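You operate a simulated robot arm through the tools that you are given. There is no shell and no other tool. Be economical: measure what you need, move in short steps, check, and stop when the job is done.

The job below is to be done with a simulated robot arm. You get a single attempt, and the scene is never put back.

## Task
Plug in the heat press, set it to 60 degrees and 10 seconds, and warm it up.
Fine: yellow plug into bench socket 2 with the press off; switch on, wait for READY and leave it on.

The check looks at the end state, three seconds after you hand in, the way a careful person would. Anything else that was tipped, shoved, dropped, spilled or broken makes it a failure.

## Robot
A 6-joint arm with a two-finger parallel gripper, fixed in place. Base frame: the origin is at the foot of the arm, x ahead of it, y to its left, z up. Units: mm, degrees, N and s.
With the tool pointing down near the work surface it reaches from about 260 to 680 mm from the base axis. Its first joint turns from -66.0 to 66.0 degrees. Payload 2.9 kg.
The TCP is the grasp point between the finger pads, 30 mm short of the fingertips. In the tool frame z runs along the fingers and y along their closing line. Largest opening 110 mm; finger width 20, thickness 10; the body of the gripper, 48 by 112 mm, starts 55 mm behind the TCP.
Orientation is told as [roll, pitch, yaw] about the base's x, y, z axes, in that order, counted from this pose: with the fingers straight down and closing along the base's y, the tool's x points along the base's -x, its y along +y and its z along -z.

## Interface
- The arm moves only by the tool play_rows. Its argument "targets" is a list of rows, each an object (a shift or turn left out is 0, a gripper value left out holds the last) with "hand": the opening in per cent of the stroke, from 0 (shut) to 100 (fully open); "slide": the shift along the tool's x, y, z in units of 50 mm (1.0 is 50 mm), a list of three; "turn": the turn, a rotation vector about the tool's x, y, z in units of 5 degrees (1.0 is 5 degrees), a list of three. In form: [{"hand": hand, "slide": [x, y, z], "turn": [rx, ry, rz]}, ...]. A call has 1 to 20 rows; each row shifts and turns the commanded pose from where the row before left it, along the tool's axes as they then stand. A call with a number of a shift or a turn outside -1 to 1 is refused whole. A row lasts 0.2 s, in which the tool goes at most 50 mm and 8.6 degrees; a call with a longer step from one row to the next is refused whole, and so is a gripper value outside its range. A pose out of reach is approached as far as the arm can. The call stops where the force on the tool passes 80 N (or 10 N more than at its start, if that is more) or the arm is blocked; 0.2 s more then pass. The fingers move at their own pace (about 108 mm/s each) and stop on an object; they squeeze with about 31 N. The grip force told is the motor's: it shows also when the fingers shut on nothing. Time passes only in rows, and 0.2 s behind the last, so rows that do not move let the fingers close. The reply holds the time, the measured pose of the TCP, the force on the tool along the base axes, the opening and the grip force, in the units named above and with some noise.
- Cameras (640 x 400 px; columns grow to the right, rows downward): "scene" is fixed at [55.1, 416.9, 1393.3]; the picture's right is [-0.92, -0.39, 0.00], its down [-0.19, 0.45, -0.87] and it looks along [0.34, -0.80, -0.49] (base axes); focal length 333 px, centre (320, 200). "wrist" rides on the gripper at [-36, 0, -57] in the tool frame; the picture's right is [0.00, -1.00, 0.00], its down [0.97, 0.00, -0.24] and it looks along [0.24, 0.00, 0.97] (tool axes); focal length 218 px, centre (320, 200).
- get_image(camera): a new picture of that camera. It takes no simulated time.
- locate(camera, pixels): there is no depth. For up to 12 entries [column, row, z] of the newest picture of that camera ("zoom" is the newest enlarged one), the place [x, y] in the base frame at which the ray of that pixel passes the height z, good to about 2 mm. It takes no simulated time.
- enlarge(camera, box): a new picture of the part [left, top, right, bottom] of that camera's present view, enlarged. It takes no simulated time.
- finish_job(): hands the job in; it is judged then, once.

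Work in short steps. Measure before you move; look again where a grasp or a placing could have gone wrong, and mend it. You have 80 turns and 54 pictures in all, those below and enlarged ones among them. Open the gripper and draw the arm clear of the work before you hand the job in, unless the task says otherwise; then end with one line.

The tools are called after ">>>" by a JSON object that holds its "fn" and its "kwargs". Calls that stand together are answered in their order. play_rows: Moves the arm, as the interface text tells. Its arguments: {"type":"object","properties":{"targets":{"type":"array"}},"required":["targets"]} The other tools are called the same way: get_image (camera) takes a picture; locate (camera, pixels) gives the place at which the rays of pixels pass given heights; enlarge (camera, box) takes an enlarged picture of a part of a camera's view; finish_job () hands the job in.

At the start:

```text
time_s: 0.0
position: [461.7, -64.8, 1181.3]
ee_rot: [0.0, -0.1, 0.0]
force: [0.6, -0.7, -1.0]
gripper_width: 110.2
finger_force: 0.1
```

scene: 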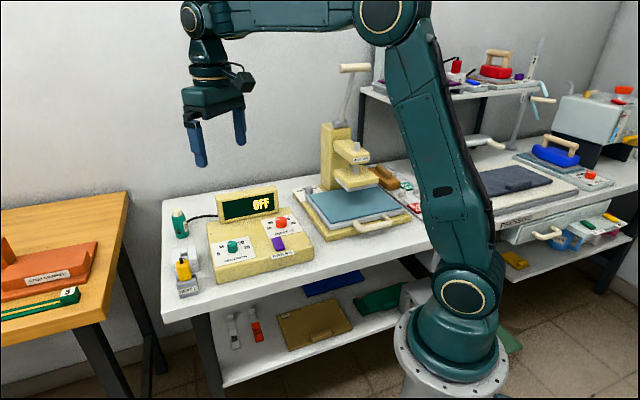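
wrist: 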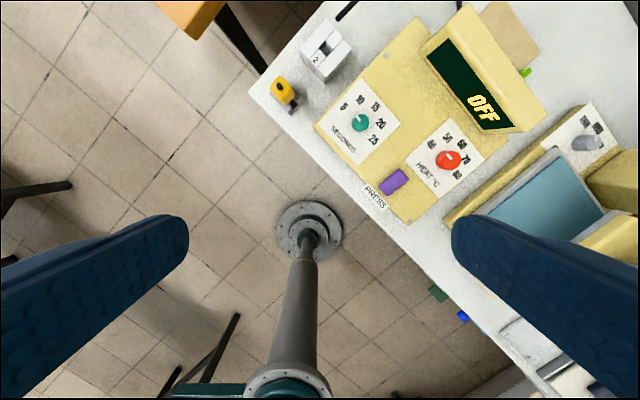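

The scene shows the control box at about (258,245), the yellow plug at (184,270) and the sockets at (188,262) and (190,290). I'll enlarge both views to read them.

>>> {"fn": "enlarge", "kwargs": {"camera": "scene", "box": [150, 170, 330, 310]}}

>>> {"fn": "enlarge", "kwargs": {"camera": "wrist", "box": [240, 0, 560, 230]}}

```text
2.86 times, centred on (240, 240) of scene
```

zoom: 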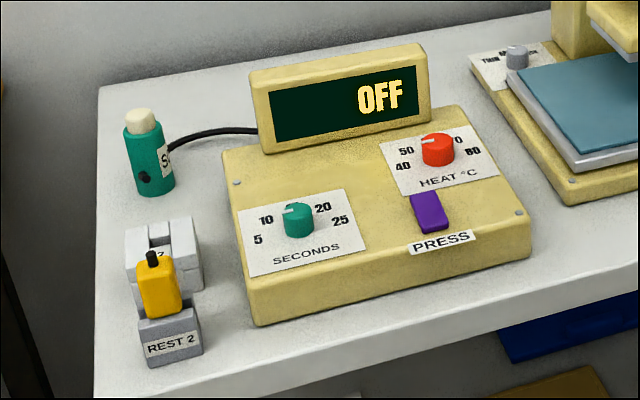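

```text
1.74 times, centred on (400, 115) of wrist
```

zoom: 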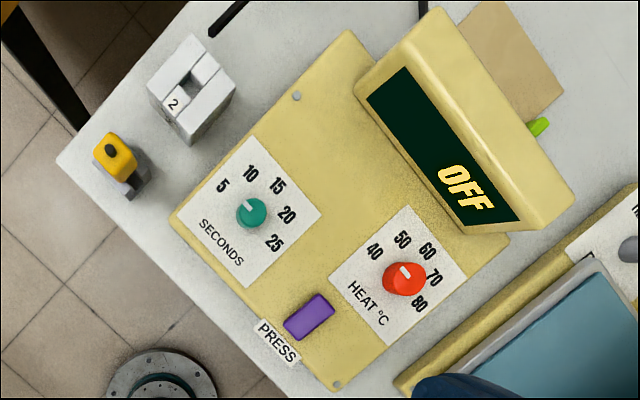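

The pointers look to be near 10 s and 50 °C. I'll locate the main features, from the newest wrist zoom, at guessed heights.

>>> {"fn": "locate", "kwargs": {"camera": "zoom", "pixels": [[112, 150, 890], [130, 195, 831], [192, 90, 870], [165, 130, 831], [251, 212, 890], [404, 278, 890], [309, 317, 890], [57, 160, 831], [172, 218, 870], [335, 390, 870], [347, 32, 870]]}}

>>> {"fn": "locate", "kwargs": {"camera": "scene", "pixels": [[189, 297, 831], [184, 262, 890], [182, 237, 831], [222, 289, 831], [313, 257, 831], [232, 246, 890], [281, 224, 890], [277, 243, 885]]}}

```text
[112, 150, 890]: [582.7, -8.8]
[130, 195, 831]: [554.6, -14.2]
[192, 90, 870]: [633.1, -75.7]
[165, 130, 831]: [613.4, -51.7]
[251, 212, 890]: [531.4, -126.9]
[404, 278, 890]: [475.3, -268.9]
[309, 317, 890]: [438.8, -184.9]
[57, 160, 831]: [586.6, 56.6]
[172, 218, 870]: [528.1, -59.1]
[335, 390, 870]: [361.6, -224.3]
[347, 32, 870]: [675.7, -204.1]
```

```text
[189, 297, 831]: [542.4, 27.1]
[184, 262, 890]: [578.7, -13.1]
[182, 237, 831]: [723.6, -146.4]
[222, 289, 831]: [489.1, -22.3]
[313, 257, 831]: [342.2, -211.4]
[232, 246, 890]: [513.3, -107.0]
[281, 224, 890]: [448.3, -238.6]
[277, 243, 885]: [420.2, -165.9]
```

Everything is oriented about 45° to the base. I'll move over the plug and socket with yaw −45° for a closer, bench-aligned look.

>>> {"fn": "play_rows", "kwargs": {"targets": [{"hand": 100, "slide": [-0.5, 0.1, 0.4]}, {"slide": [-0.5, 0.1, 0.4]}, {"slide": [-0.5, 0.1, 0.4]}, {"slide": [-0.5, 0.1, 0.4]}, {"turn": [0, 0, 1]}, {"turn": [0, 0, 1]}, {"turn": [0, 0, 1]}, {"turn": [0, 0, 1]}, {"turn": [0, 0, 1]}, {"turn": [0, 0, 1]}, {"turn": [0, 0, 1]}, {"turn": [0, 0, 1]}, {"turn": [0, 0, 1]}, {}]}}

>>> {"fn": "get_image", "kwargs": {"camera": "wrist"}}

```text
time_s: 3.0
position: [561.2, -44.4, 1101.4]
ee_rot: [0.0, 0.1, -45.2]
force: [0.5, 0.3, -0.5]
gripper_width: 110.0
finger_force: 0.0
```

```text
49 pictures are left
```

wrist: 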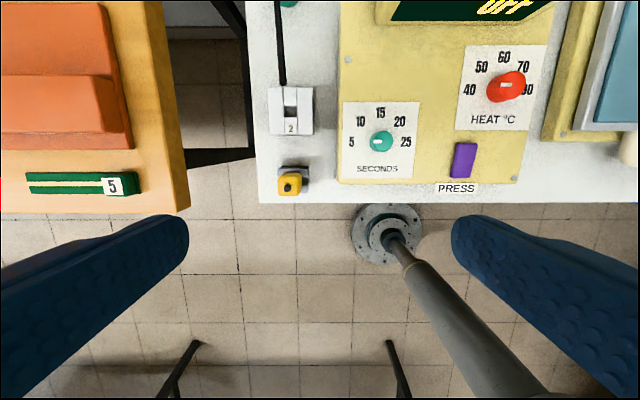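

The view is now bench-aligned: plug at (289,184), socket 2 at (291,108). I'll enlarge that area for details.

>>> {"fn": "enlarge", "kwargs": {"camera": "wrist", "box": [250, 70, 410, 210]}}

>>> {"fn": "enlarge", "kwargs": {"camera": "scene", "box": [165, 200, 225, 305]}}

```text
2.86 times, centred on (330, 140) of wrist
```

zoom: 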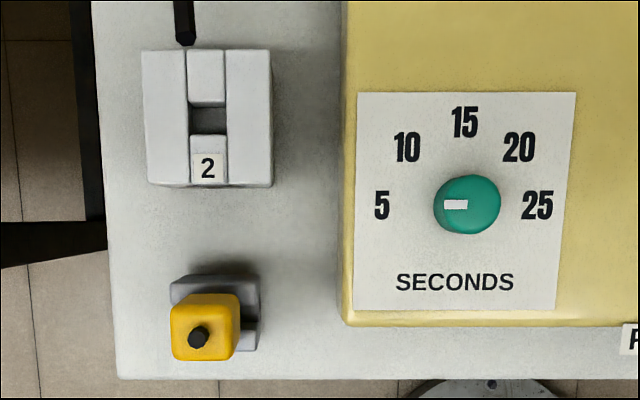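

```text
3.81 times, centred on (195, 252) of scene
```

zoom: 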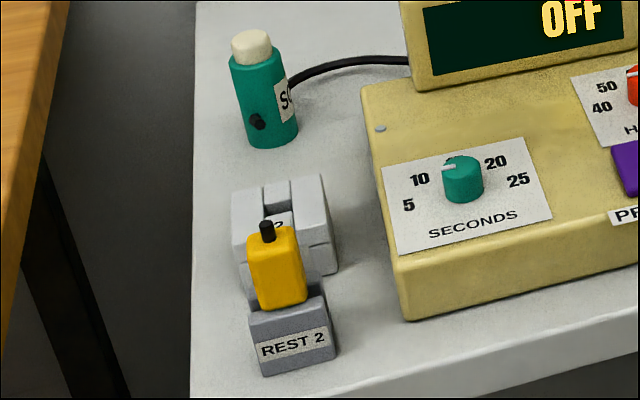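

I'll triangulate plug top, socket top, knob tops using both views at two heights.

>>> {"fn": "locate", "kwargs": {"camera": "wrist", "pixels": [[287.7, 187.9, 880], [287.7, 187.9, 920], [284.5, 88, 860], [284.5, 88, 900], [378, 140.5, 880], [378, 140.5, 920], [506, 86, 880], [506, 86, 920], [290.5, 112, 850], [290.5, 112, 870], [464, 160, 880], [464, 160, 900]]}}

>>> {"fn": "locate", "kwargs": {"camera": "zoom", "pixels": [[266, 224, 880], [266, 224, 920], [313, 178, 850], [313, 178, 880], [463, 158, 880], [463, 158, 920], [275, 185, 860], [275, 185, 880]]}}

>>> {"fn": "enlarge", "kwargs": {"camera": "wrist", "box": [430, 30, 560, 210]}}

```text
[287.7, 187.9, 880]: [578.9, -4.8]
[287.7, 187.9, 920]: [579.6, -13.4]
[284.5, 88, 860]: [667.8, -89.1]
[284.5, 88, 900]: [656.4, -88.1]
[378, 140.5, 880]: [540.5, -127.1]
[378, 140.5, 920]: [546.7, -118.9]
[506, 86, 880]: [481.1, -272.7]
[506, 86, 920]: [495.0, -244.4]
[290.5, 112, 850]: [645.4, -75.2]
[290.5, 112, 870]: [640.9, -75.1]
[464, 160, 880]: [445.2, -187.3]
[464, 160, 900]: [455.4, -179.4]
```

```text
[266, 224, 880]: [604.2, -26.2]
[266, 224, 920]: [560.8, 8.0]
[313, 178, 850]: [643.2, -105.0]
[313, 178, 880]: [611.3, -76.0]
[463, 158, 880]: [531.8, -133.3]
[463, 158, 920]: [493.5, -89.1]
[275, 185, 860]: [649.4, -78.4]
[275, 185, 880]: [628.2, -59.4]
```

```text
2.22 times, centred on (495, 120) of wrist
```

zoom: 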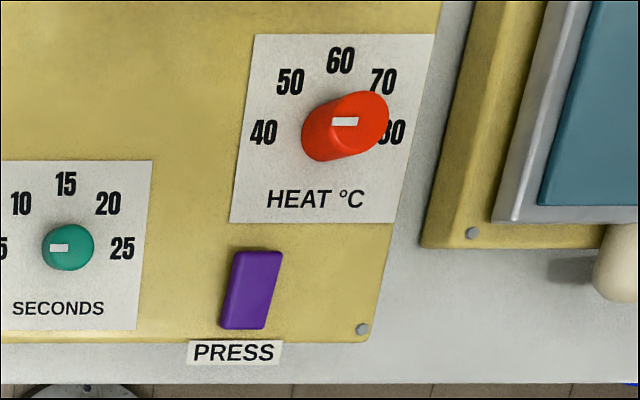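

The plug top is near z≈900 at (579.5,−8), and the switch and knobs are clear. I'll go down above the plug for a close look.

>>> {"fn": "play_rows", "kwargs": {"targets": [{"slide": [0.125, 0.385, 0.4]}, {"slide": [0, 0, 0.8]}, {"slide": [0, 0, 0.8]}, {}]}}

>>> {"fn": "enlarge", "kwargs": {"camera": "wrist", "box": [210, 40, 450, 240]}}

```text
time_s: 4.0
position: [571.3, -26.2, 1001.7]
ee_rot: [0.0, 0.1, -44.9]
force: [0.2, 0.2, -0.4]
gripper_width: 109.6
finger_force: 0.1
```

```text
2.00 times, centred on (330, 140) of wrist
```

zoom: 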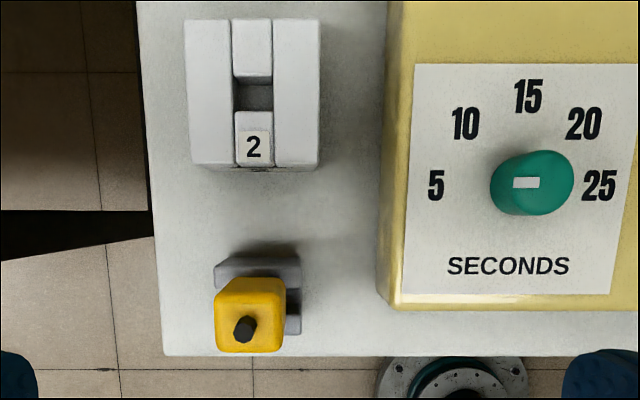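

The slide only went half as far (1.0 = 50 mm), which is fine. I'll locate the plug top-face centre (249,322) plus the socket and rest features.

>>> {"fn": "locate", "kwargs": {"camera": "zoom", "pixels": [[249, 322, 893], [216, 322, 893], [282, 322, 893], [249, 352, 893], [243, 330, 903], [254, 98, 860], [234, 98, 860], [274, 98, 860], [186, 98, 865], [320, 98, 865], [257, 260, 860], [532, 183, 885]]}}

>>> {"fn": "enlarge", "kwargs": {"camera": "scene", "box": [165, 230, 215, 300]}}

```text
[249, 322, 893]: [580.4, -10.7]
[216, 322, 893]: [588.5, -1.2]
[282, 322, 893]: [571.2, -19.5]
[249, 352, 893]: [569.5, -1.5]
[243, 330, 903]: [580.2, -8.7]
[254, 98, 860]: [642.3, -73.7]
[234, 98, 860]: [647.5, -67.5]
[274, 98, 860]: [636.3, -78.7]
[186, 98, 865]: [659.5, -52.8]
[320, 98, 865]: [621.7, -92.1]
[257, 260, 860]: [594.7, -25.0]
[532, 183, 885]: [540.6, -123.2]
```

```text
5.71 times, centred on (190, 265) of scene
```

zoom: 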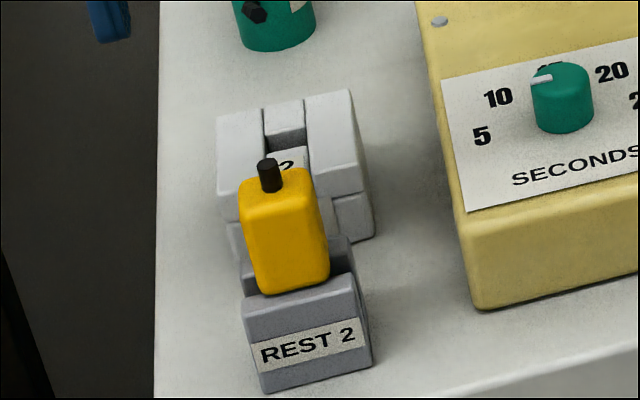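

The plug is ~25 mm square at (580,−10). I'll narrow the opening to ~55 mm, line up, and descend with the tips just above the rest.

>>> {"fn": "play_rows", "kwargs": {"targets": [{"hand": 50, "slide": [0.104, 0.355, 0]}, {}, {"slide": [0, 0, 0.5]}, {"slide": [0, 0, 0.5]}, {"slide": [0, 0, 0.5]}, {}, {}]}}

>>> {"fn": "get_image", "kwargs": {"camera": "wrist"}}

>>> {"fn": "enlarge", "kwargs": {"camera": "scene", "box": [155, 200, 235, 310]}}

```text
time_s: 5.6
position: [580.1, -10.8, 926.9]
ee_rot: [-0.1, 0.1, -45.1]
force: [0.0, -0.2, -0.3]
gripper_width: 54.9
finger_force: 0.1
```

```text
43 pictures are left
```

wrist: 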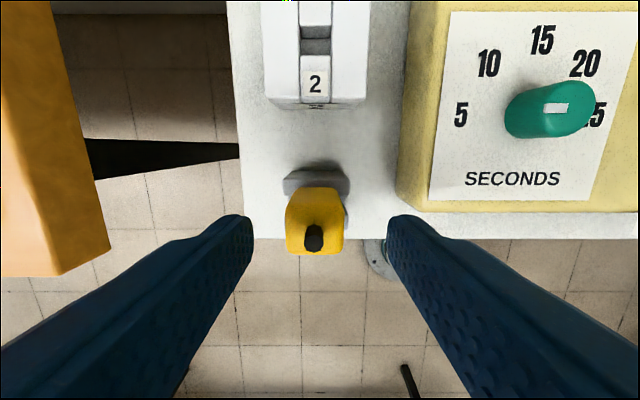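

```text
3.64 times, centred on (195, 255) of scene
```

zoom: 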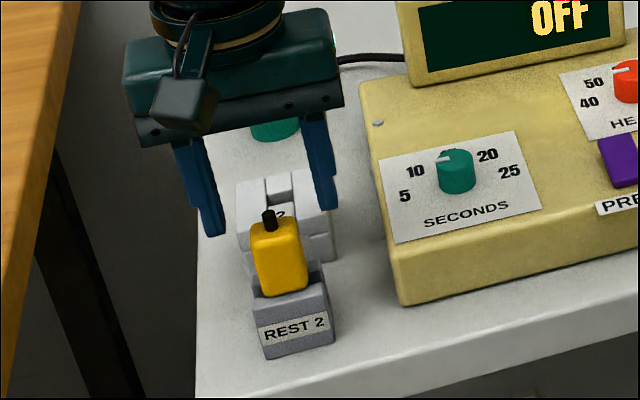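

The tips straddle the plug, with its centre at col ~315 against a finger midpoint of 320. I'll shift 2 mm, descend 23 mm and close.

>>> {"fn": "play_rows", "kwargs": {"targets": [{"slide": [0, 0.04, 0.23]}, {"slide": [0, 0, 0.24]}, {}, {"hand": 0}, {}, {}, {}]}}

>>> {"fn": "enlarge", "kwargs": {"camera": "scene", "box": [155, 200, 235, 310]}}

```text
time_s: 7.2
position: [580.6, -8.2, 903.1]
ee_rot: [0.0, 0.1, -45.0]
force: [0.2, 0.0, 0.2]
gripper_width: 26.9
finger_force: 30.9
```

```text
3.64 times, centred on (195, 255) of scene
```

zoom: 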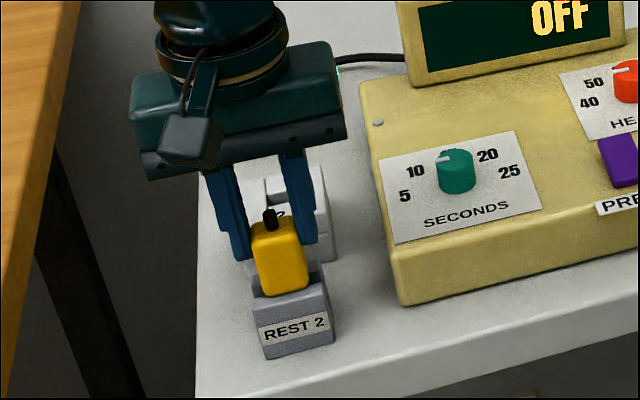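

The plug is gripped at 27 mm with 31 N. I'll lift 60 mm and look at its lower end.

>>> {"fn": "play_rows", "kwargs": {"targets": [{"slide": [0, 0, -0.2]}, {"slide": [0, 0, -0.4]}, {"slide": [0, 0, -0.6]}, {"slide": [0, 0, -0.4]}, {}]}}

>>> {"fn": "enlarge", "kwargs": {"camera": "scene", "box": [155, 190, 235, 300]}}

>>> {"fn": "get_image", "kwargs": {"camera": "wrist"}}

```text
time_s: 8.4
position: [582.1, -8.3, 982.4]
ee_rot: [0.0, 0.1, -44.9]
force: [-0.7, 0.2, -0.8]
gripper_width: 26.8
finger_force: 31.1
```

```text
3.64 times, centred on (195, 245) of scene
```

zoom: 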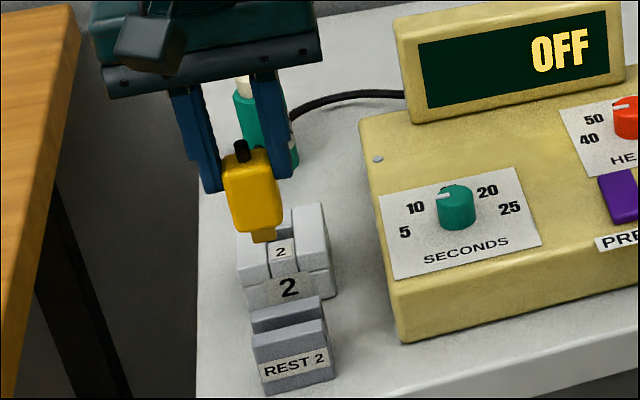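

```text
39 pictures are left
```

wrist: 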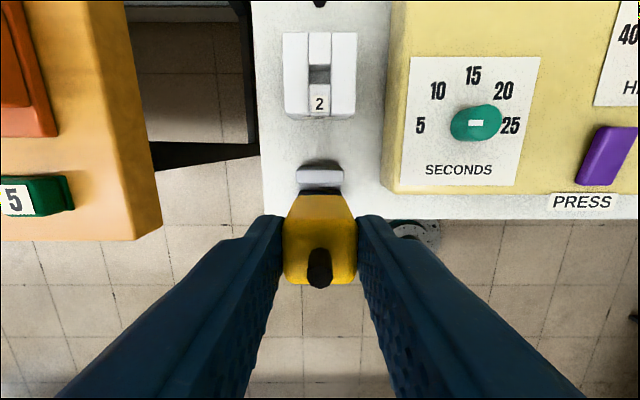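

The plug has a narrow key below. I'll enlarge on it and on the socket for precise dimensions.

>>> {"fn": "enlarge", "kwargs": {"camera": "scene", "box": [200, 220, 240, 275]}}

>>> {"fn": "enlarge", "kwargs": {"camera": "wrist", "box": [270, 20, 370, 130]}}

```text
7.27 times, centred on (220, 248) of scene
```

zoom: 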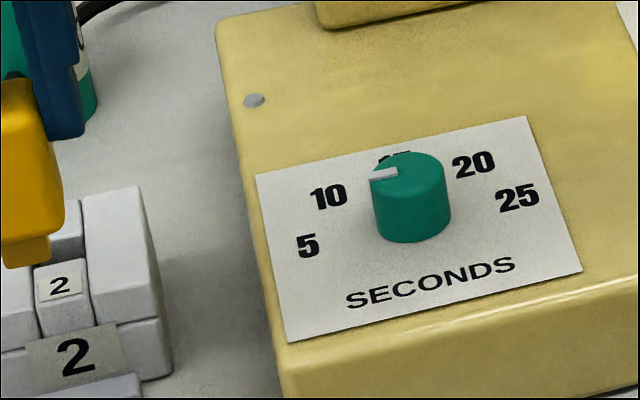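

```text
3.64 times, centred on (320, 75) of wrist
```

zoom: 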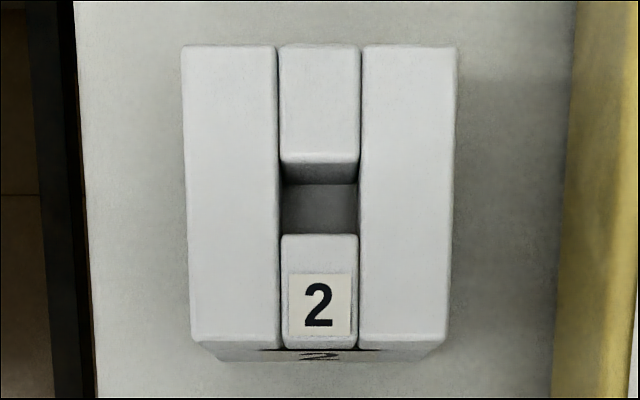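

The plug's key is ~12 mm and the pit ~16 mm. To measure the pit position independently of height, I'll move so the camera is straight above it (50 mm back).

>>> {"fn": "play_rows", "kwargs": {"targets": [{"slide": [-0.5, 0, 0]}, {"slide": [-0.5, 0, 0]}, {}, {}]}}

>>> {"fn": "enlarge", "kwargs": {"camera": "wrist", "box": [260, 90, 380, 290]}}

```text
time_s: 9.4
position: [615.9, -44.6, 981.0]
ee_rot: [0.0, 0.0, -45.0]
force: [0.2, -1.2, -0.5]
gripper_width: 27.0
finger_force: 31.4
```

```text
2.00 times, centred on (320, 190) of wrist
```

zoom: 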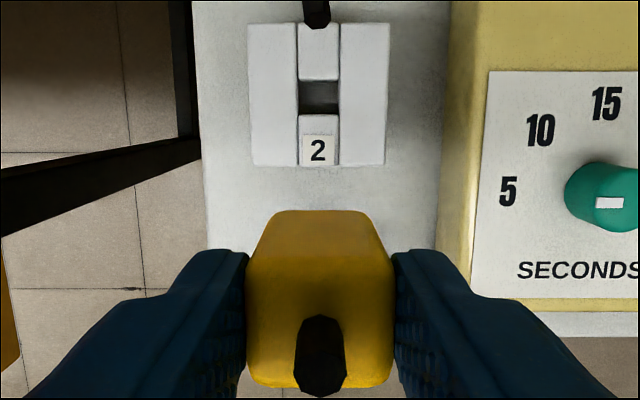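

The pit centre at zoom (319,97) computes to ~42 mm further back from the TCP. I'll move there, descend partway and check from the scene camera.

>>> {"fn": "locate", "kwargs": {"camera": "zoom", "pixels": [[319, 97, 855], [319, 97, 865], [319, 80, 860], [319, 114, 860]]}}

>>> {"fn": "play_rows", "kwargs": {"targets": [{"slide": [-0.42, 0, 0]}, {"slide": [-0.42, 0, 0]}, {"slide": [0, 0, 0.5]}, {"slide": [0, 0, 0.3]}, {}, {}]}}

>>> {"fn": "enlarge", "kwargs": {"camera": "scene", "box": [155, 210, 225, 300]}}

>>> {"fn": "enlarge", "kwargs": {"camera": "wrist", "box": [260, 90, 380, 290]}}

```text
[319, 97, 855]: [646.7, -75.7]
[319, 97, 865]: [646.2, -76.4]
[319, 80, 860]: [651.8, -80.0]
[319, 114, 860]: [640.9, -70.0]
```

```text
time_s: 10.8
position: [647.0, -74.4, 943.4]
ee_rot: [0.1, 0.0, -45.0]
force: [-0.5, -0.8, 0.4]
gripper_width: 26.8
finger_force: 31.1
```

```text
4.44 times, centred on (190, 255) of scene
```

zoom: 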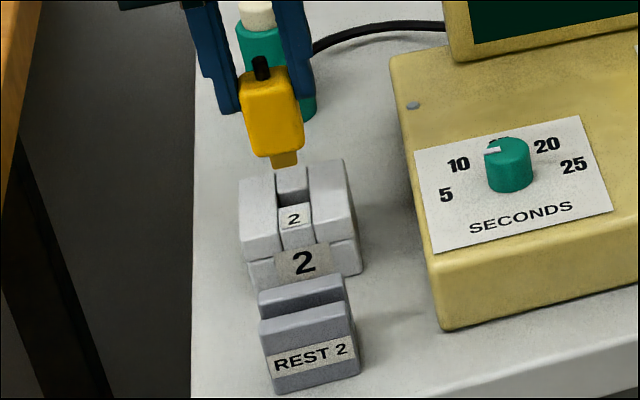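

```text
2.00 times, centred on (320, 190) of wrist
```

zoom: 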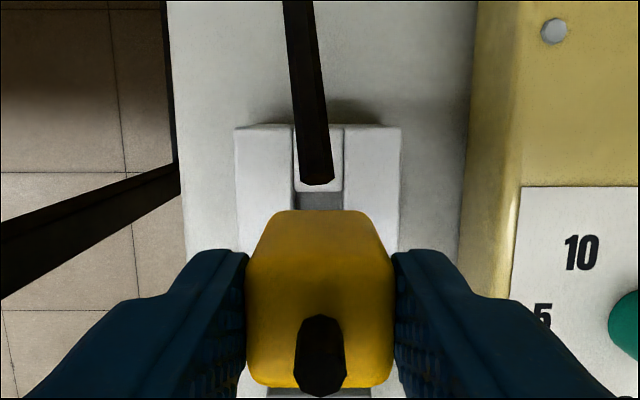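

The black rod is the spray bottle's spout, with its tip ~21 mm behind the TCP at z≈905, so there's room if I go straight down. The slot centre (col 318.5) matches the plug (320); I'll descend another 20 mm and check.

>>> {"fn": "play_rows", "kwargs": {"targets": [{"slide": [0, 0.006, 0.2]}, {"slide": [0, 0, 0.2]}, {}, {}]}}

>>> {"fn": "enlarge", "kwargs": {"camera": "scene", "box": [165, 215, 215, 285]}}

>>> {"fn": "enlarge", "kwargs": {"camera": "wrist", "box": [260, 90, 380, 290]}}

```text
time_s: 11.8
position: [646.4, -73.7, 922.9]
ee_rot: [0.0, 0.0, -45.0]
force: [0.0, 0.0, 0.4]
gripper_width: 27.0
finger_force: 30.8
```

```text
5.71 times, centred on (190, 250) of scene
```

zoom: 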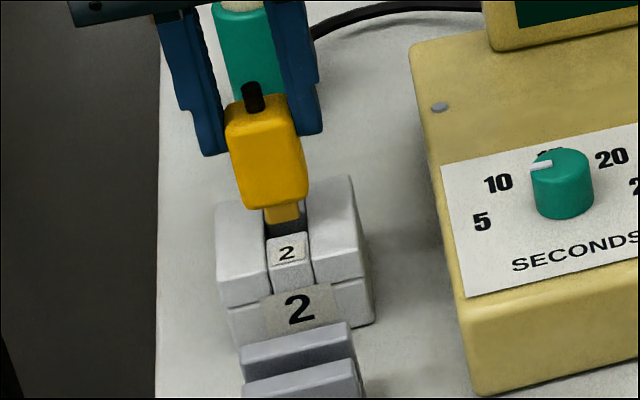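

```text
2.00 times, centred on (320, 190) of wrist
```

zoom: 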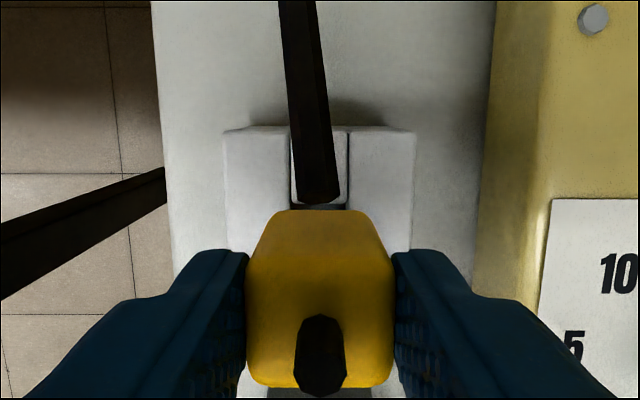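

The key is entering the slot and looks centred. I'll descend in small steps, watching the force.

>>> {"fn": "play_rows", "kwargs": {"targets": [{"slide": [0, 0, 0.08]}, {"slide": [0, 0, 0.08]}, {"slide": [0, 0, 0.08]}, {"slide": [0, 0, 0.06]}, {}]}}

>>> {"fn": "enlarge", "kwargs": {"camera": "scene", "box": [165, 215, 215, 285]}}

```text
time_s: 13.0
position: [646.7, -73.9, 907.5]
ee_rot: [0.0, 0.0, -45.0]
force: [1.1, -1.6, -0.7]
gripper_width: 27.0
finger_force: 30.9
```

```text
5.71 times, centred on (190, 250) of scene
```

zoom: 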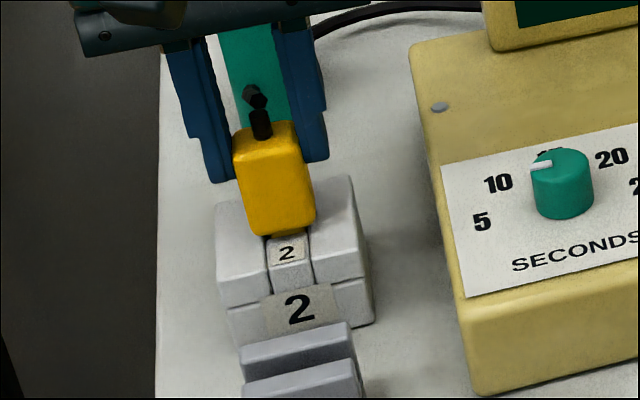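

The key is going in with no force. I'll continue down in 2–3 mm steps until the plug seats.

>>> {"fn": "play_rows", "kwargs": {"targets": [{"slide": [0, 0, 0.06]}, {"slide": [0, 0, 0.06]}, {"slide": [0, 0, 0.04]}, {}]}}

>>> {"fn": "enlarge", "kwargs": {"camera": "scene", "box": [165, 215, 215, 285]}}

```text
time_s: 14.0
position: [645.3, -74.0, 902.4]
ee_rot: [0.1, -0.2, -45.0]
force: [-7.7, 1.1, 25.3]
gripper_width: 26.8
finger_force: 31.8
```

```text
5.71 times, centred on (190, 250) of scene
```

zoom: 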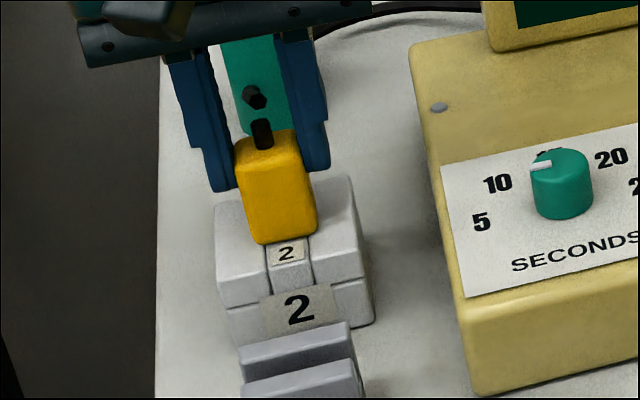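

Contact at TCP 902.4 (25 N up), the same level as in the rest. I'll press slightly more to confirm it's bottomed.

>>> {"fn": "play_rows", "kwargs": {"targets": [{"slide": [0, 0, 0.04]}, {"slide": [0, 0, 0.04]}, {}]}}

>>> {"fn": "enlarge", "kwargs": {"camera": "wrist", "box": [260, 90, 380, 290]}}

```text
time_s: 14.8
position: [646.2, -74.7, 899.7]
ee_rot: [0.2, -0.3, -45.0]
force: [-5.7, -3.1, 30.1]
gripper_width: 26.7
finger_force: 31.0
```

```text
2.00 times, centred on (320, 190) of wrist
```

zoom: 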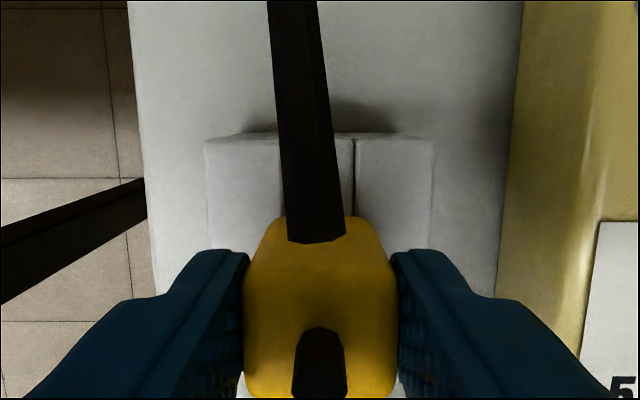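

The grip slid slightly on the plug, so it's bottomed. I'll open, rise straight up, and inspect.

>>> {"fn": "play_rows", "kwargs": {"targets": [{"slide": [0, 0, -0.05]}, {"hand": 50}, {}, {}, {"slide": [0, 0, -0.4]}, {"slide": [0, 0, -0.8]}, {"slide": [0, 0, -0.8]}, {}]}}

>>> {"fn": "enlarge", "kwargs": {"camera": "scene", "box": [165, 195, 235, 285]}}

>>> {"fn": "get_image", "kwargs": {"camera": "wrist"}}

```text
time_s: 16.6
position: [645.4, -74.7, 998.6]
ee_rot: [0.0, 0.1, -44.9]
force: [-0.6, -0.8, -0.1]
gripper_width: 55.1
finger_force: 0.2
```

```text
4.44 times, centred on (200, 240) of scene
```

zoom: 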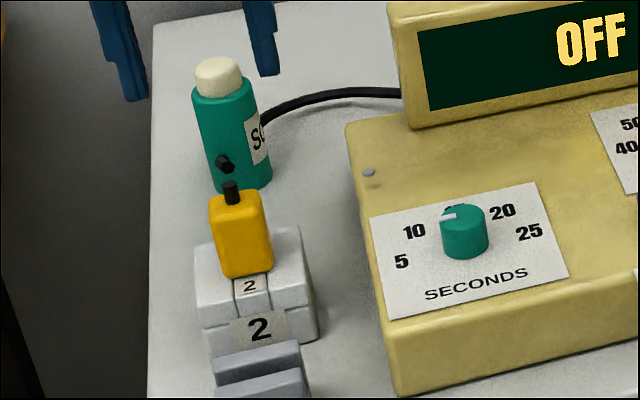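

```text
27 pictures are left
```

wrist: 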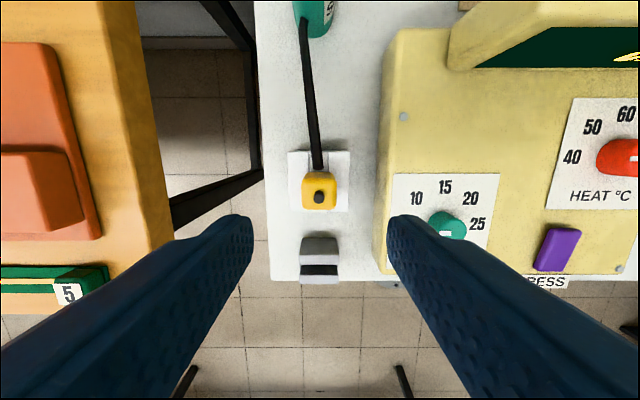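

The plug stands upright in socket 2. Next is the seconds knob: I'll move over it at the same height for a close look.

>>> {"fn": "play_rows", "kwargs": {"targets": [{"slide": [0.2, -0.55, 0]}, {"slide": [0.2, -0.55, 0]}, {"slide": [0.2, -0.55, 0]}, {"slide": [0.16, -0.55, 0]}, {}, {}]}}

>>> {"fn": "get_image", "kwargs": {"camera": "wrist"}}

```text
time_s: 18.0
position: [541.6, -126.1, 997.4]
ee_rot: [0.0, 0.0, -44.9]
force: [-0.1, -0.2, 0.5]
gripper_width: 55.1
finger_force: 0.0
```

```text
26 pictures are left
```

wrist: 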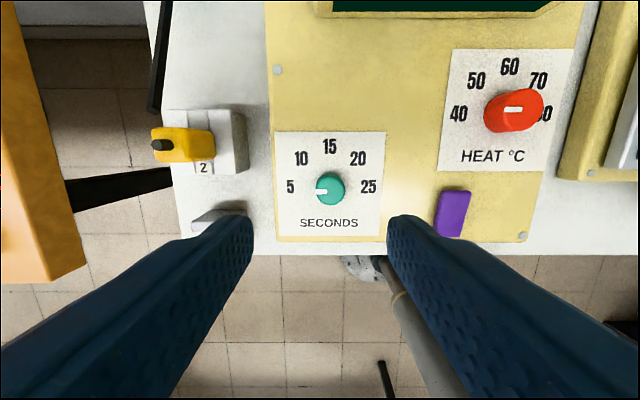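

The seconds pointer points at 5 (left), and the labels are 45° apart. I'll triangulate the knob height with a scene zoom.

>>> {"fn": "enlarge", "kwargs": {"camera": "scene", "box": [200, 200, 320, 290]}}

>>> {"fn": "locate", "kwargs": {"camera": "wrist", "pixels": [[331, 189, 875], [331, 189, 885], [331, 189, 895], [514, 110, 875], [514, 110, 895], [514, 110, 915], [329, 187, 862], [454, 214, 870], [454, 214, 880], [509, 111, 862]]}}

```text
4.44 times, centred on (260, 245) of scene
```

zoom: 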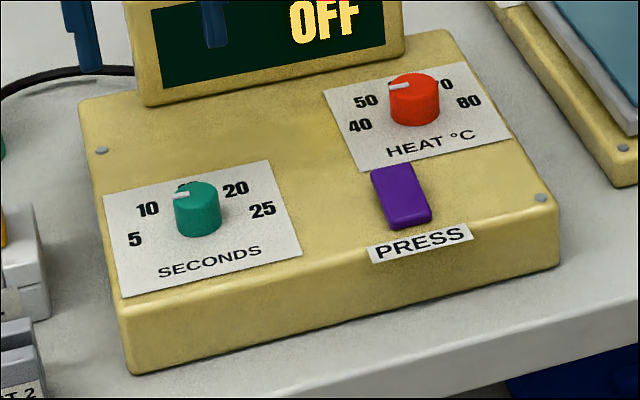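

```text
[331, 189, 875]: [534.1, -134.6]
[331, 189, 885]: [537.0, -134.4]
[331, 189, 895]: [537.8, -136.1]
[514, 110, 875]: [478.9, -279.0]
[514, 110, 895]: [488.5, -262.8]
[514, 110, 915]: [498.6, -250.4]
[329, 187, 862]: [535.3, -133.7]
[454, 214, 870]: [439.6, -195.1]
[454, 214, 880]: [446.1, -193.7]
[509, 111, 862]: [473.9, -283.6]
```

>>> {"fn": "locate", "kwargs": {"camera": "zoom", "pixels": [[195, 190, 870], [195, 190, 880], [195, 190, 890], [195, 190, 900], [414, 82, 880], [414, 82, 900], [201, 226, 850], [201, 226, 870], [400, 193, 870], [400, 193, 880], [418, 114, 860], [418, 114, 880]]}}

```text
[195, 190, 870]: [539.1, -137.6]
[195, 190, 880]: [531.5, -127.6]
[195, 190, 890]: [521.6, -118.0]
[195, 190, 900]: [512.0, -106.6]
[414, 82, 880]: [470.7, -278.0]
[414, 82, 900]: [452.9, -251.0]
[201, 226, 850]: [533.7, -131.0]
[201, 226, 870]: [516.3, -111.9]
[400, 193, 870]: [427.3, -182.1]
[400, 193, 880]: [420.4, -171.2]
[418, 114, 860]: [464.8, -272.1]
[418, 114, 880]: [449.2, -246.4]
```

Knob top z≈873 at (535,−134.5), panel ≈848; heat knob at (478,−281), switch at (434,−194). I'll move over the seconds knob and descend partway.

>>> {"fn": "play_rows", "kwargs": {"targets": [{"slide": [-0.026, -0.212, 0]}, {"slide": [0, 0, 0.8]}, {"slide": [0, 0, 0.8]}, {}, {}]}}

>>> {"fn": "get_image", "kwargs": {"camera": "wrist"}}

```text
time_s: 19.2
position: [535.0, -134.3, 917.4]
ee_rot: [-0.1, 0.0, -45.1]
force: [-0.3, 0.9, 0.1]
gripper_width: 54.9
finger_force: 0.0
```

```text
24 pictures are left
```

wrist: 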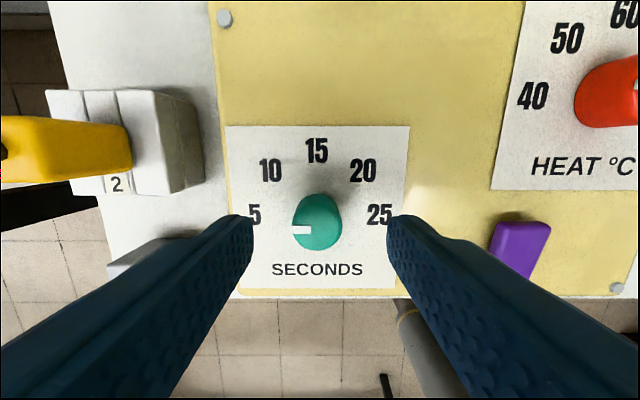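

The knob top is centred at (317,225) against the TCP projection (320,222). I'll shift ~1.5 mm, descend 28 mm and close.

>>> {"fn": "play_rows", "kwargs": {"targets": [{"slide": [0.03, 0.025, 0.2]}, {"slide": [0, 0, 0.2]}, {"slide": [0, 0, 0.16]}, {}, {"hand": 0}, {}, {}, {}]}}

>>> {"fn": "get_image", "kwargs": {"camera": "wrist"}}

```text
time_s: 21.0
position: [535.5, -132.5, 890.3]
ee_rot: [-0.1, 0.0, -45.0]
force: [1.1, 1.3, -1.6]
gripper_width: 25.2
finger_force: 44.8
```

```text
23 pictures are left
```

wrist: 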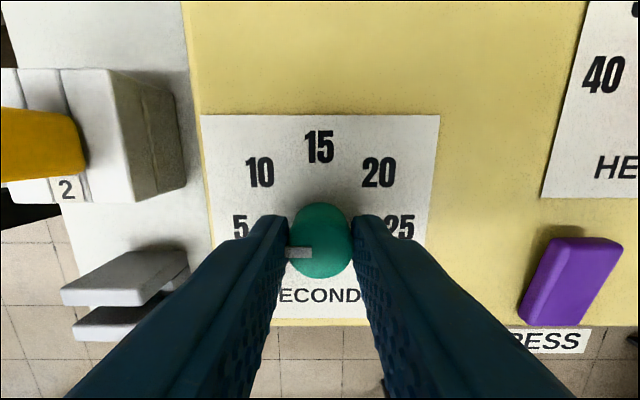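

Gripped at 25 mm. I'll turn 45° clockwise (from 5 to 10) and look.

>>> {"fn": "play_rows", "kwargs": {"targets": [{"turn": [0, 0, 1]}, {"turn": [0, 0, 1]}, {"turn": [0, 0, 1]}, {"turn": [0, 0, 1]}, {"turn": [0, 0, 1]}, {"turn": [0, 0, 1]}, {"turn": [0, 0, 1]}, {"turn": [0, 0, 1]}, {"turn": [0, 0, 1]}, {}, {}]}}

>>> {"fn": "enlarge", "kwargs": {"camera": "scene", "box": [200, 200, 270, 280]}}

>>> {"fn": "get_image", "kwargs": {"camera": "wrist"}}

```text
time_s: 23.4
position: [534.0, -133.1, 891.6]
ee_rot: [-0.1, -0.1, -90.2]
force: [-12.2, -13.7, 4.7]
gripper_width: 25.1
finger_force: 44.9
```

```text
5.00 times, centred on (235, 240) of scene
```

zoom: 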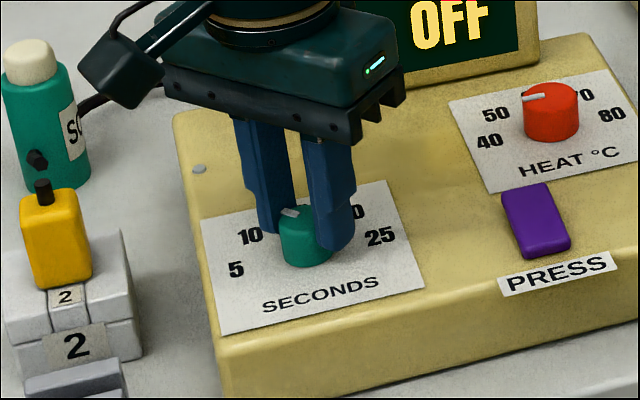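

```text
21 pictures are left
```

wrist: 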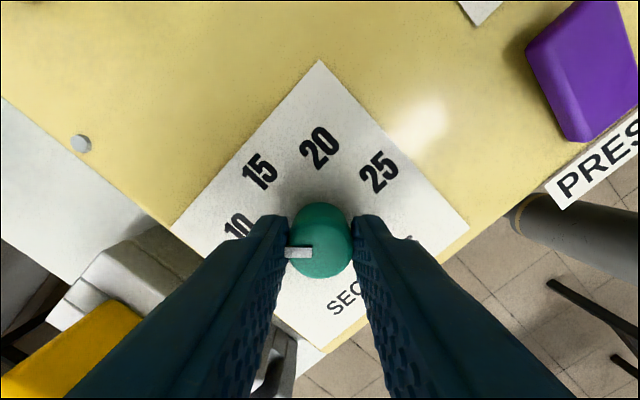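

The pointer turned with the gripper and now faces 10. I'll release, rise and check the pointer.

>>> {"fn": "play_rows", "kwargs": {"targets": [{"hand": 50}, {}, {}, {"slide": [0, 0, -0.5]}, {"slide": [0, 0, -0.8]}, {"slide": [0, 0, -0.8]}, {}]}}

>>> {"fn": "get_image", "kwargs": {"camera": "wrist"}}

```text
time_s: 25.0
position: [535.2, -132.3, 995.4]
ee_rot: [0.1, -0.1, -89.9]
force: [-0.2, 0.3, 0.3]
gripper_width: 54.9
finger_force: 0.0
```

```text
20 pictures are left
```

wrist: 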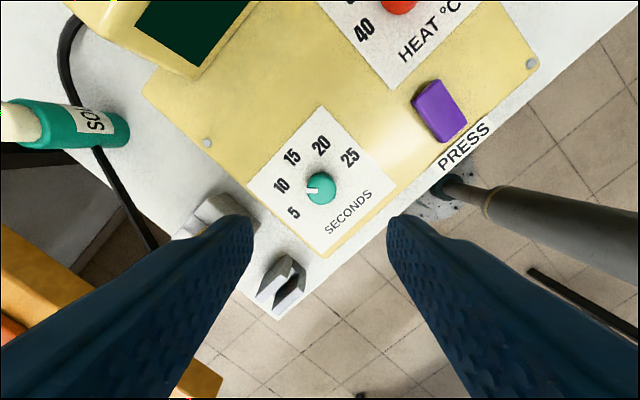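

The pointer appears to face "10" at (282,185). I'll zoom to verify angle.

>>> {"fn": "enlarge", "kwargs": {"camera": "wrist", "box": [250, 110, 390, 250]}}

```text
2.86 times, centred on (320, 180) of wrist
```

zoom: 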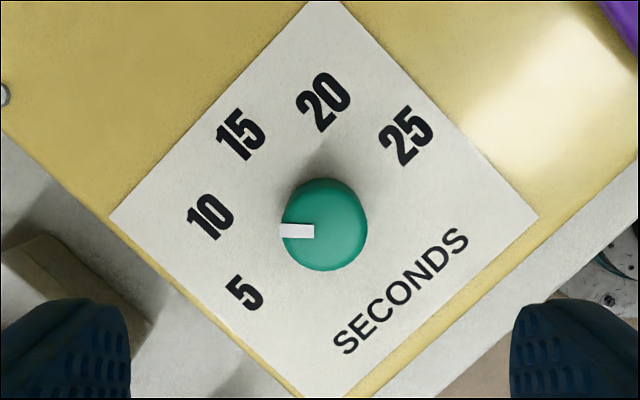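

Seconds is exactly at 10. Next is the heat knob: I'll turn back to yaw −45, rise a bit and move over (478,−281).

>>> {"fn": "play_rows", "kwargs": {"targets": [{"slide": [0, 0, -0.5], "turn": [0, 0, -1]}, {"slide": [0, 0, -0.5], "turn": [0, 0, -1]}, {"turn": [0, 0, -1]}, {"turn": [0, 0, -1]}, {"turn": [0, 0, -1]}, {"turn": [0, 0, -1]}, {"turn": [0, 0, -1]}, {"turn": [0, 0, -1]}, {"turn": [0, 0, -1]}, {"slide": [-0.325, -0.73, 0]}, {"slide": [-0.325, -0.73, 0]}, {"slide": [-0.325, -0.73, 0]}, {"slide": [-0.325, -0.73, 0]}, {}, {}]}}

>>> {"fn": "get_image", "kwargs": {"camera": "wrist"}}

>>> {"fn": "get_image", "kwargs": {"camera": "scene"}}

```text
time_s: 28.2
position: [478.4, -280.1, 1045.4]
ee_rot: [0.0, 0.0, -45.0]
force: [-0.4, 0.4, -0.6]
gripper_width: 55.1
finger_force: 0.1
```

```text
18 pictures are left
```

wrist: 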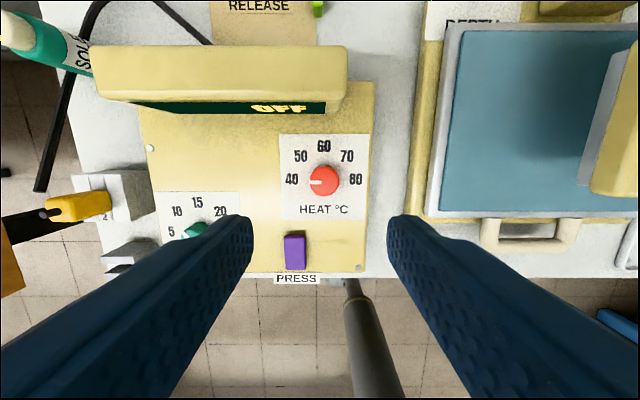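

```text
17 pictures are left
```

scene: 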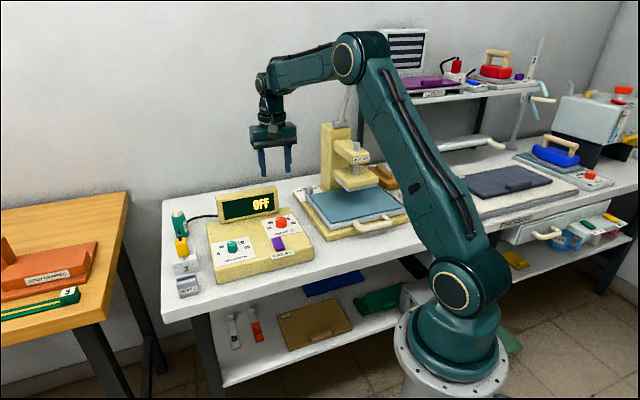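

The plug is still seated and the heat pointer is at 40. I need the display's height to check clearance, so I'll triangulate its top right corner and the knob.

>>> {"fn": "locate", "kwargs": {"camera": "wrist", "pixels": [[347, 97, 900], [347, 97, 940], [347, 47, 900], [347, 47, 940], [323, 180, 875], [320, 196, 848]]}}

>>> {"fn": "locate", "kwargs": {"camera": "scene", "pixels": [[276.5, 185.5, 900], [276.5, 185.5, 940], [276.5, 185.5, 960], [277, 214, 860]]}}

>>> {"fn": "enlarge", "kwargs": {"camera": "wrist", "box": [270, 120, 380, 280]}}

```text
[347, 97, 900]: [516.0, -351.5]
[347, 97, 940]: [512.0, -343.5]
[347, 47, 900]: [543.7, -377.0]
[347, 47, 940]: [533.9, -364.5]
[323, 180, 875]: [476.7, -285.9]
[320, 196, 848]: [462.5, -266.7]
```

```text
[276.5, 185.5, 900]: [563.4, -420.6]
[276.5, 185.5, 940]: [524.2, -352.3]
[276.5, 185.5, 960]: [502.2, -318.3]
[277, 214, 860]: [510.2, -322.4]
```

```text
2.50 times, centred on (325, 200) of wrist
```

zoom: 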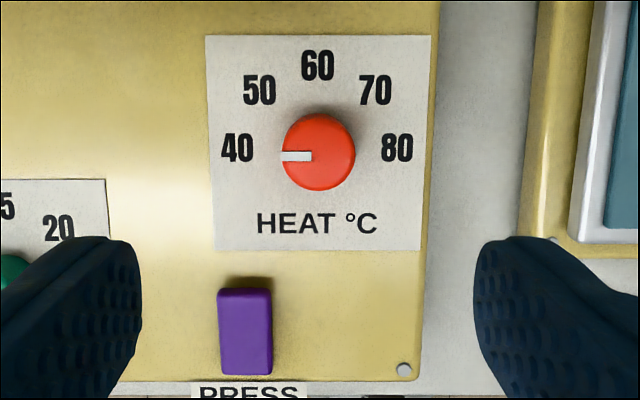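

Display top z≈945 and it's 70 mm from the knob; the gripper's half-diagonal is 61 mm, so it clears. I'll centre over the knob, pre-turn to yaw 0 and descend partway.

>>> {"fn": "play_rows", "kwargs": {"targets": [{"slide": [-0.042, -0.11, 0]}, {"turn": [0, 0, -1]}, {"turn": [0, 0, -1]}, {"turn": [0, 0, -1]}, {"turn": [0, 0, -1]}, {"turn": [0, 0, -1]}, {"turn": [0, 0, -1]}, {"turn": [0, 0, -1]}, {"turn": [0, 0, -1]}, {"turn": [0, 0, -1]}, {"slide": [0, 0, 0.8]}, {"slide": [0, 0, 0.8]}, {"slide": [0, 0, 0.8]}, {}, {}]}}

>>> {"fn": "get_image", "kwargs": {"camera": "wrist"}}

```text
time_s: 31.4
position: [476.8, -286.1, 925.2]
ee_rot: [0.0, -0.1, 0.0]
force: [0.2, -0.6, 0.4]
gripper_width: 54.9
finger_force: 0.1
```

```text
15 pictures are left
```

wrist: 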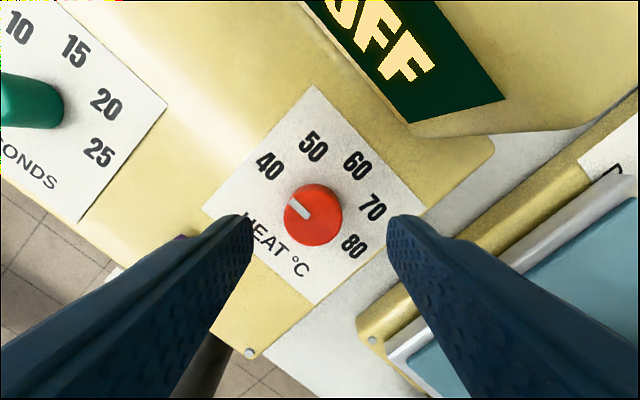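

The knob top at (313,214) against the TCP projection (320,218): shift −2/+3.5 mm, descend 34 mm, and close.

>>> {"fn": "play_rows", "kwargs": {"targets": [{"slide": [-0.04, 0.07, 0]}, {"slide": [0, 0, 0.34]}, {"slide": [0, 0, 0.34]}, {}, {"hand": 0}, {}, {}, {}]}}

>>> {"fn": "get_image", "kwargs": {"camera": "wrist"}}

```text
time_s: 33.2
position: [477.1, -282.6, 890.4]
ee_rot: [0.0, 0.0, 0.0]
force: [0.6, -5.5, -2.2]
gripper_width: 30.6
finger_force: 44.7
```

```text
14 pictures are left
```

wrist: 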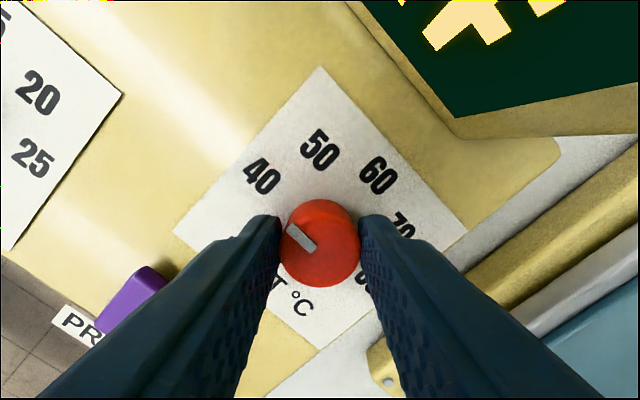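

Gripped at 30.6 mm, centred. I'll turn 90° clockwise (18 steps).

>>> {"fn": "play_rows", "kwargs": {"targets": [{"turn": [0, 0, 1]}, {"turn": [0, 0, 1]}, {"turn": [0, 0, 1]}, {"turn": [0, 0, 1]}, {"turn": [0, 0, 1]}, {"turn": [0, 0, 1]}, {"turn": [0, 0, 1]}, {"turn": [0, 0, 1]}, {"turn": [0, 0, 1]}, {"turn": [0, 0, 1]}, {"turn": [0, 0, 1]}, {"turn": [0, 0, 1]}, {"turn": [0, 0, 1]}, {"turn": [0, 0, 1]}, {"turn": [0, 0, 1]}, {"turn": [0, 0, 1]}, {"turn": [0, 0, 1]}, {"turn": [0, 0, 1]}, {}, {}]}}

```text
time_s: 37.4
position: [473.6, -286.0, 891.9]
ee_rot: [-0.4, -0.1, -90.6]
force: [-22.8, -22.8, 7.1]
gripper_width: 30.8
finger_force: 44.3
```

The turn completed at yaw −90. I'll release, rise, and turn back to −45 for a clear look.

>>> {"fn": "play_rows", "kwargs": {"targets": [{"hand": 50}, {}, {}, {"slide": [0, 0, -0.5]}, {"slide": [0, 0, -0.8]}, {"slide": [0, 0, -0.8]}, {"turn": [0, 0, -1]}, {"turn": [0, 0, -1]}, {"turn": [0, 0, -1]}, {"turn": [0, 0, -1]}, {"turn": [0, 0, -1]}, {"turn": [0, 0, -1]}, {"turn": [0, 0, -1]}, {"turn": [0, 0, -1]}, {"turn": [0, 0, -1]}, {}]}}

>>> {"fn": "enlarge", "kwargs": {"camera": "wrist", "box": [240, 100, 400, 280]}}

```text
time_s: 40.8
position: [477.4, -281.7, 997.0]
ee_rot: [0.0, -0.1, -44.9]
force: [0.5, -0.2, -0.1]
gripper_width: 55.1
finger_force: 0.0
```

```text
2.22 times, centred on (320, 190) of wrist
```

zoom: 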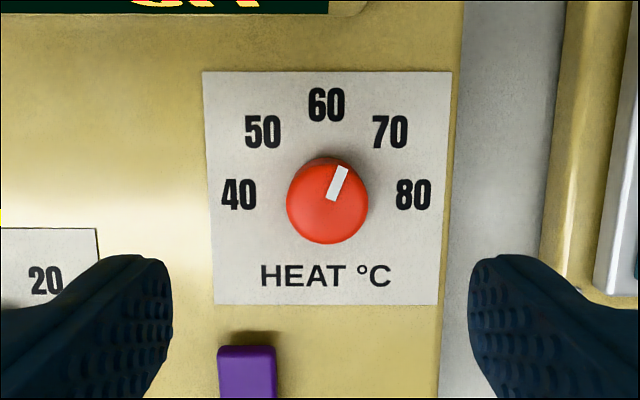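

The pointer is ~25° past 60, likely from an off-centre grip. I'll recentre (+0.9, −2.7 mm), regrip and turn back 25°.

>>> {"fn": "play_rows", "kwargs": {"targets": [{"slide": [0.018, -0.054, 0]}, {"slide": [0, 0, 0.7]}, {"slide": [0, 0, 0.7]}, {"slide": [0, 0, 0.7]}, {}, {"hand": 0}, {}, {}, {}]}}

>>> {"fn": "enlarge", "kwargs": {"camera": "wrist", "box": [240, 100, 400, 300]}}

```text
time_s: 42.8
position: [475.2, -283.2, 890.9]
ee_rot: [0.0, 0.0, -45.2]
force: [-3.4, -5.3, -3.0]
gripper_width: 30.7
finger_force: 45.1
```

```text
2.00 times, centred on (320, 200) of wrist
```

zoom: 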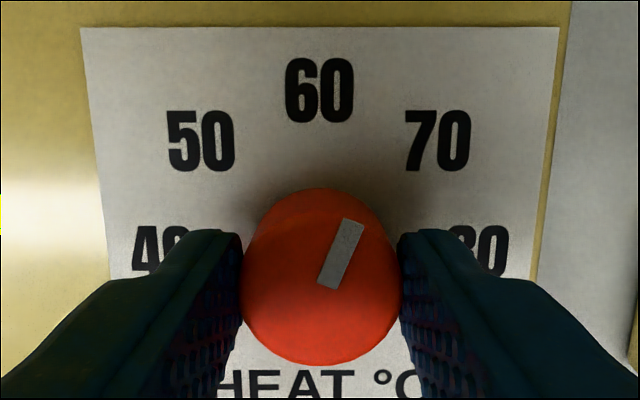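

Gripped; the bar tilts ~22° right. I'll turn back 22°.

>>> {"fn": "play_rows", "kwargs": {"targets": [{"turn": [0, 0, -0.9]}, {"turn": [0, 0, -0.9]}, {"turn": [0, 0, -0.9]}, {"turn": [0, 0, -0.9]}, {"turn": [0, 0, -0.8]}, {}, {}]}}

>>> {"fn": "play_rows", "kwargs": {"targets": [{"hand": 50}, {}, {}, {"slide": [0, 0, -0.5]}, {"slide": [0, 0, -0.8]}, {"slide": [0, 0, -0.8]}, {"turn": [0, 0, 0.9]}, {"turn": [0, 0, 0.9]}, {"turn": [0, 0, 0.9]}, {"turn": [0, 0, 0.9]}, {"turn": [0, 0, 0.8]}, {}]}}

>>> {"fn": "enlarge", "kwargs": {"camera": "wrist", "box": [240, 100, 400, 280]}}

```text
time_s: 44.4
position: [474.7, -283.9, 891.2]
ee_rot: [0.0, 0.1, -22.9]
force: [-0.1, -4.0, -10.0]
gripper_width: 30.8
finger_force: 45.0
```

```text
time_s: 47.0
position: [475.9, -283.7, 996.3]
ee_rot: [0.1, 0.0, -45.0]
force: [-0.8, -0.3, -0.3]
gripper_width: 54.9
finger_force: 0.1
```

```text
2.22 times, centred on (320, 190) of wrist
```

zoom: 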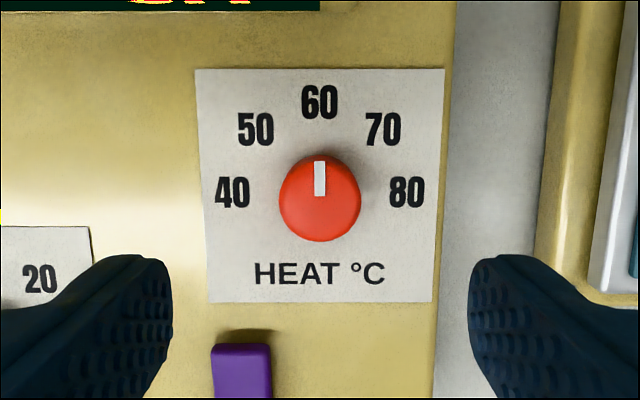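

Heat is exactly at 60. Next is the purple switch near (434,−194): I'll move over it and look at its rocker state.

>>> {"fn": "play_rows", "kwargs": {"targets": [{"slide": [0.6, 0.22, 0]}, {"slide": [0.6, 0.22, 0]}, {"slide": [0.65, 0.22, 0]}, {"slide": [0, 0, 0.7]}, {}, {}]}}

>>> {"fn": "get_image", "kwargs": {"camera": "wrist"}}

>>> {"fn": "enlarge", "kwargs": {"camera": "scene", "box": [255, 225, 305, 275]}}

```text
time_s: 48.4
position: [432.4, -195.5, 962.6]
ee_rot: [0.1, 0.0, -45.0]
force: [-0.2, 0.1, -0.6]
gripper_width: 54.9
finger_force: 0.1
```

```text
10 pictures are left
```

wrist: 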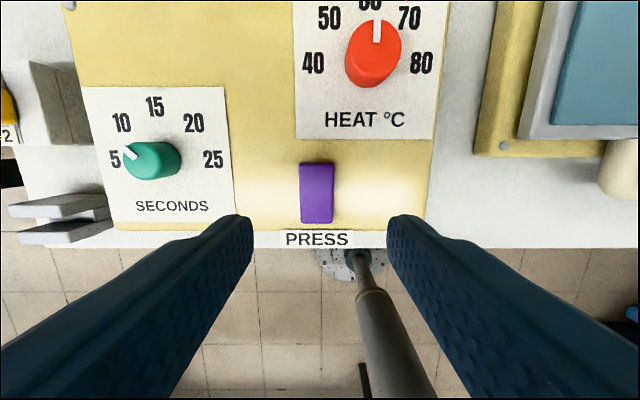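

```text
8.00 times, centred on (280, 250) of scene
```

zoom: 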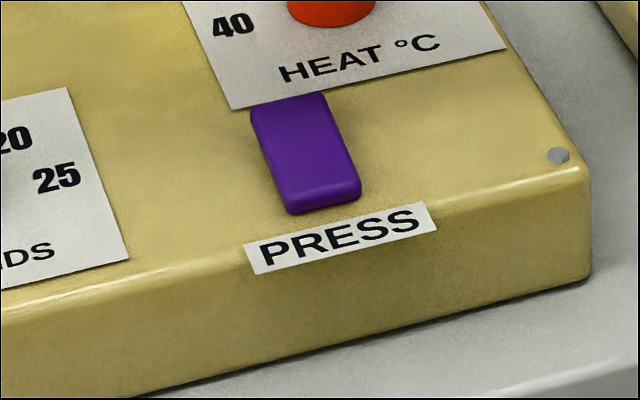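

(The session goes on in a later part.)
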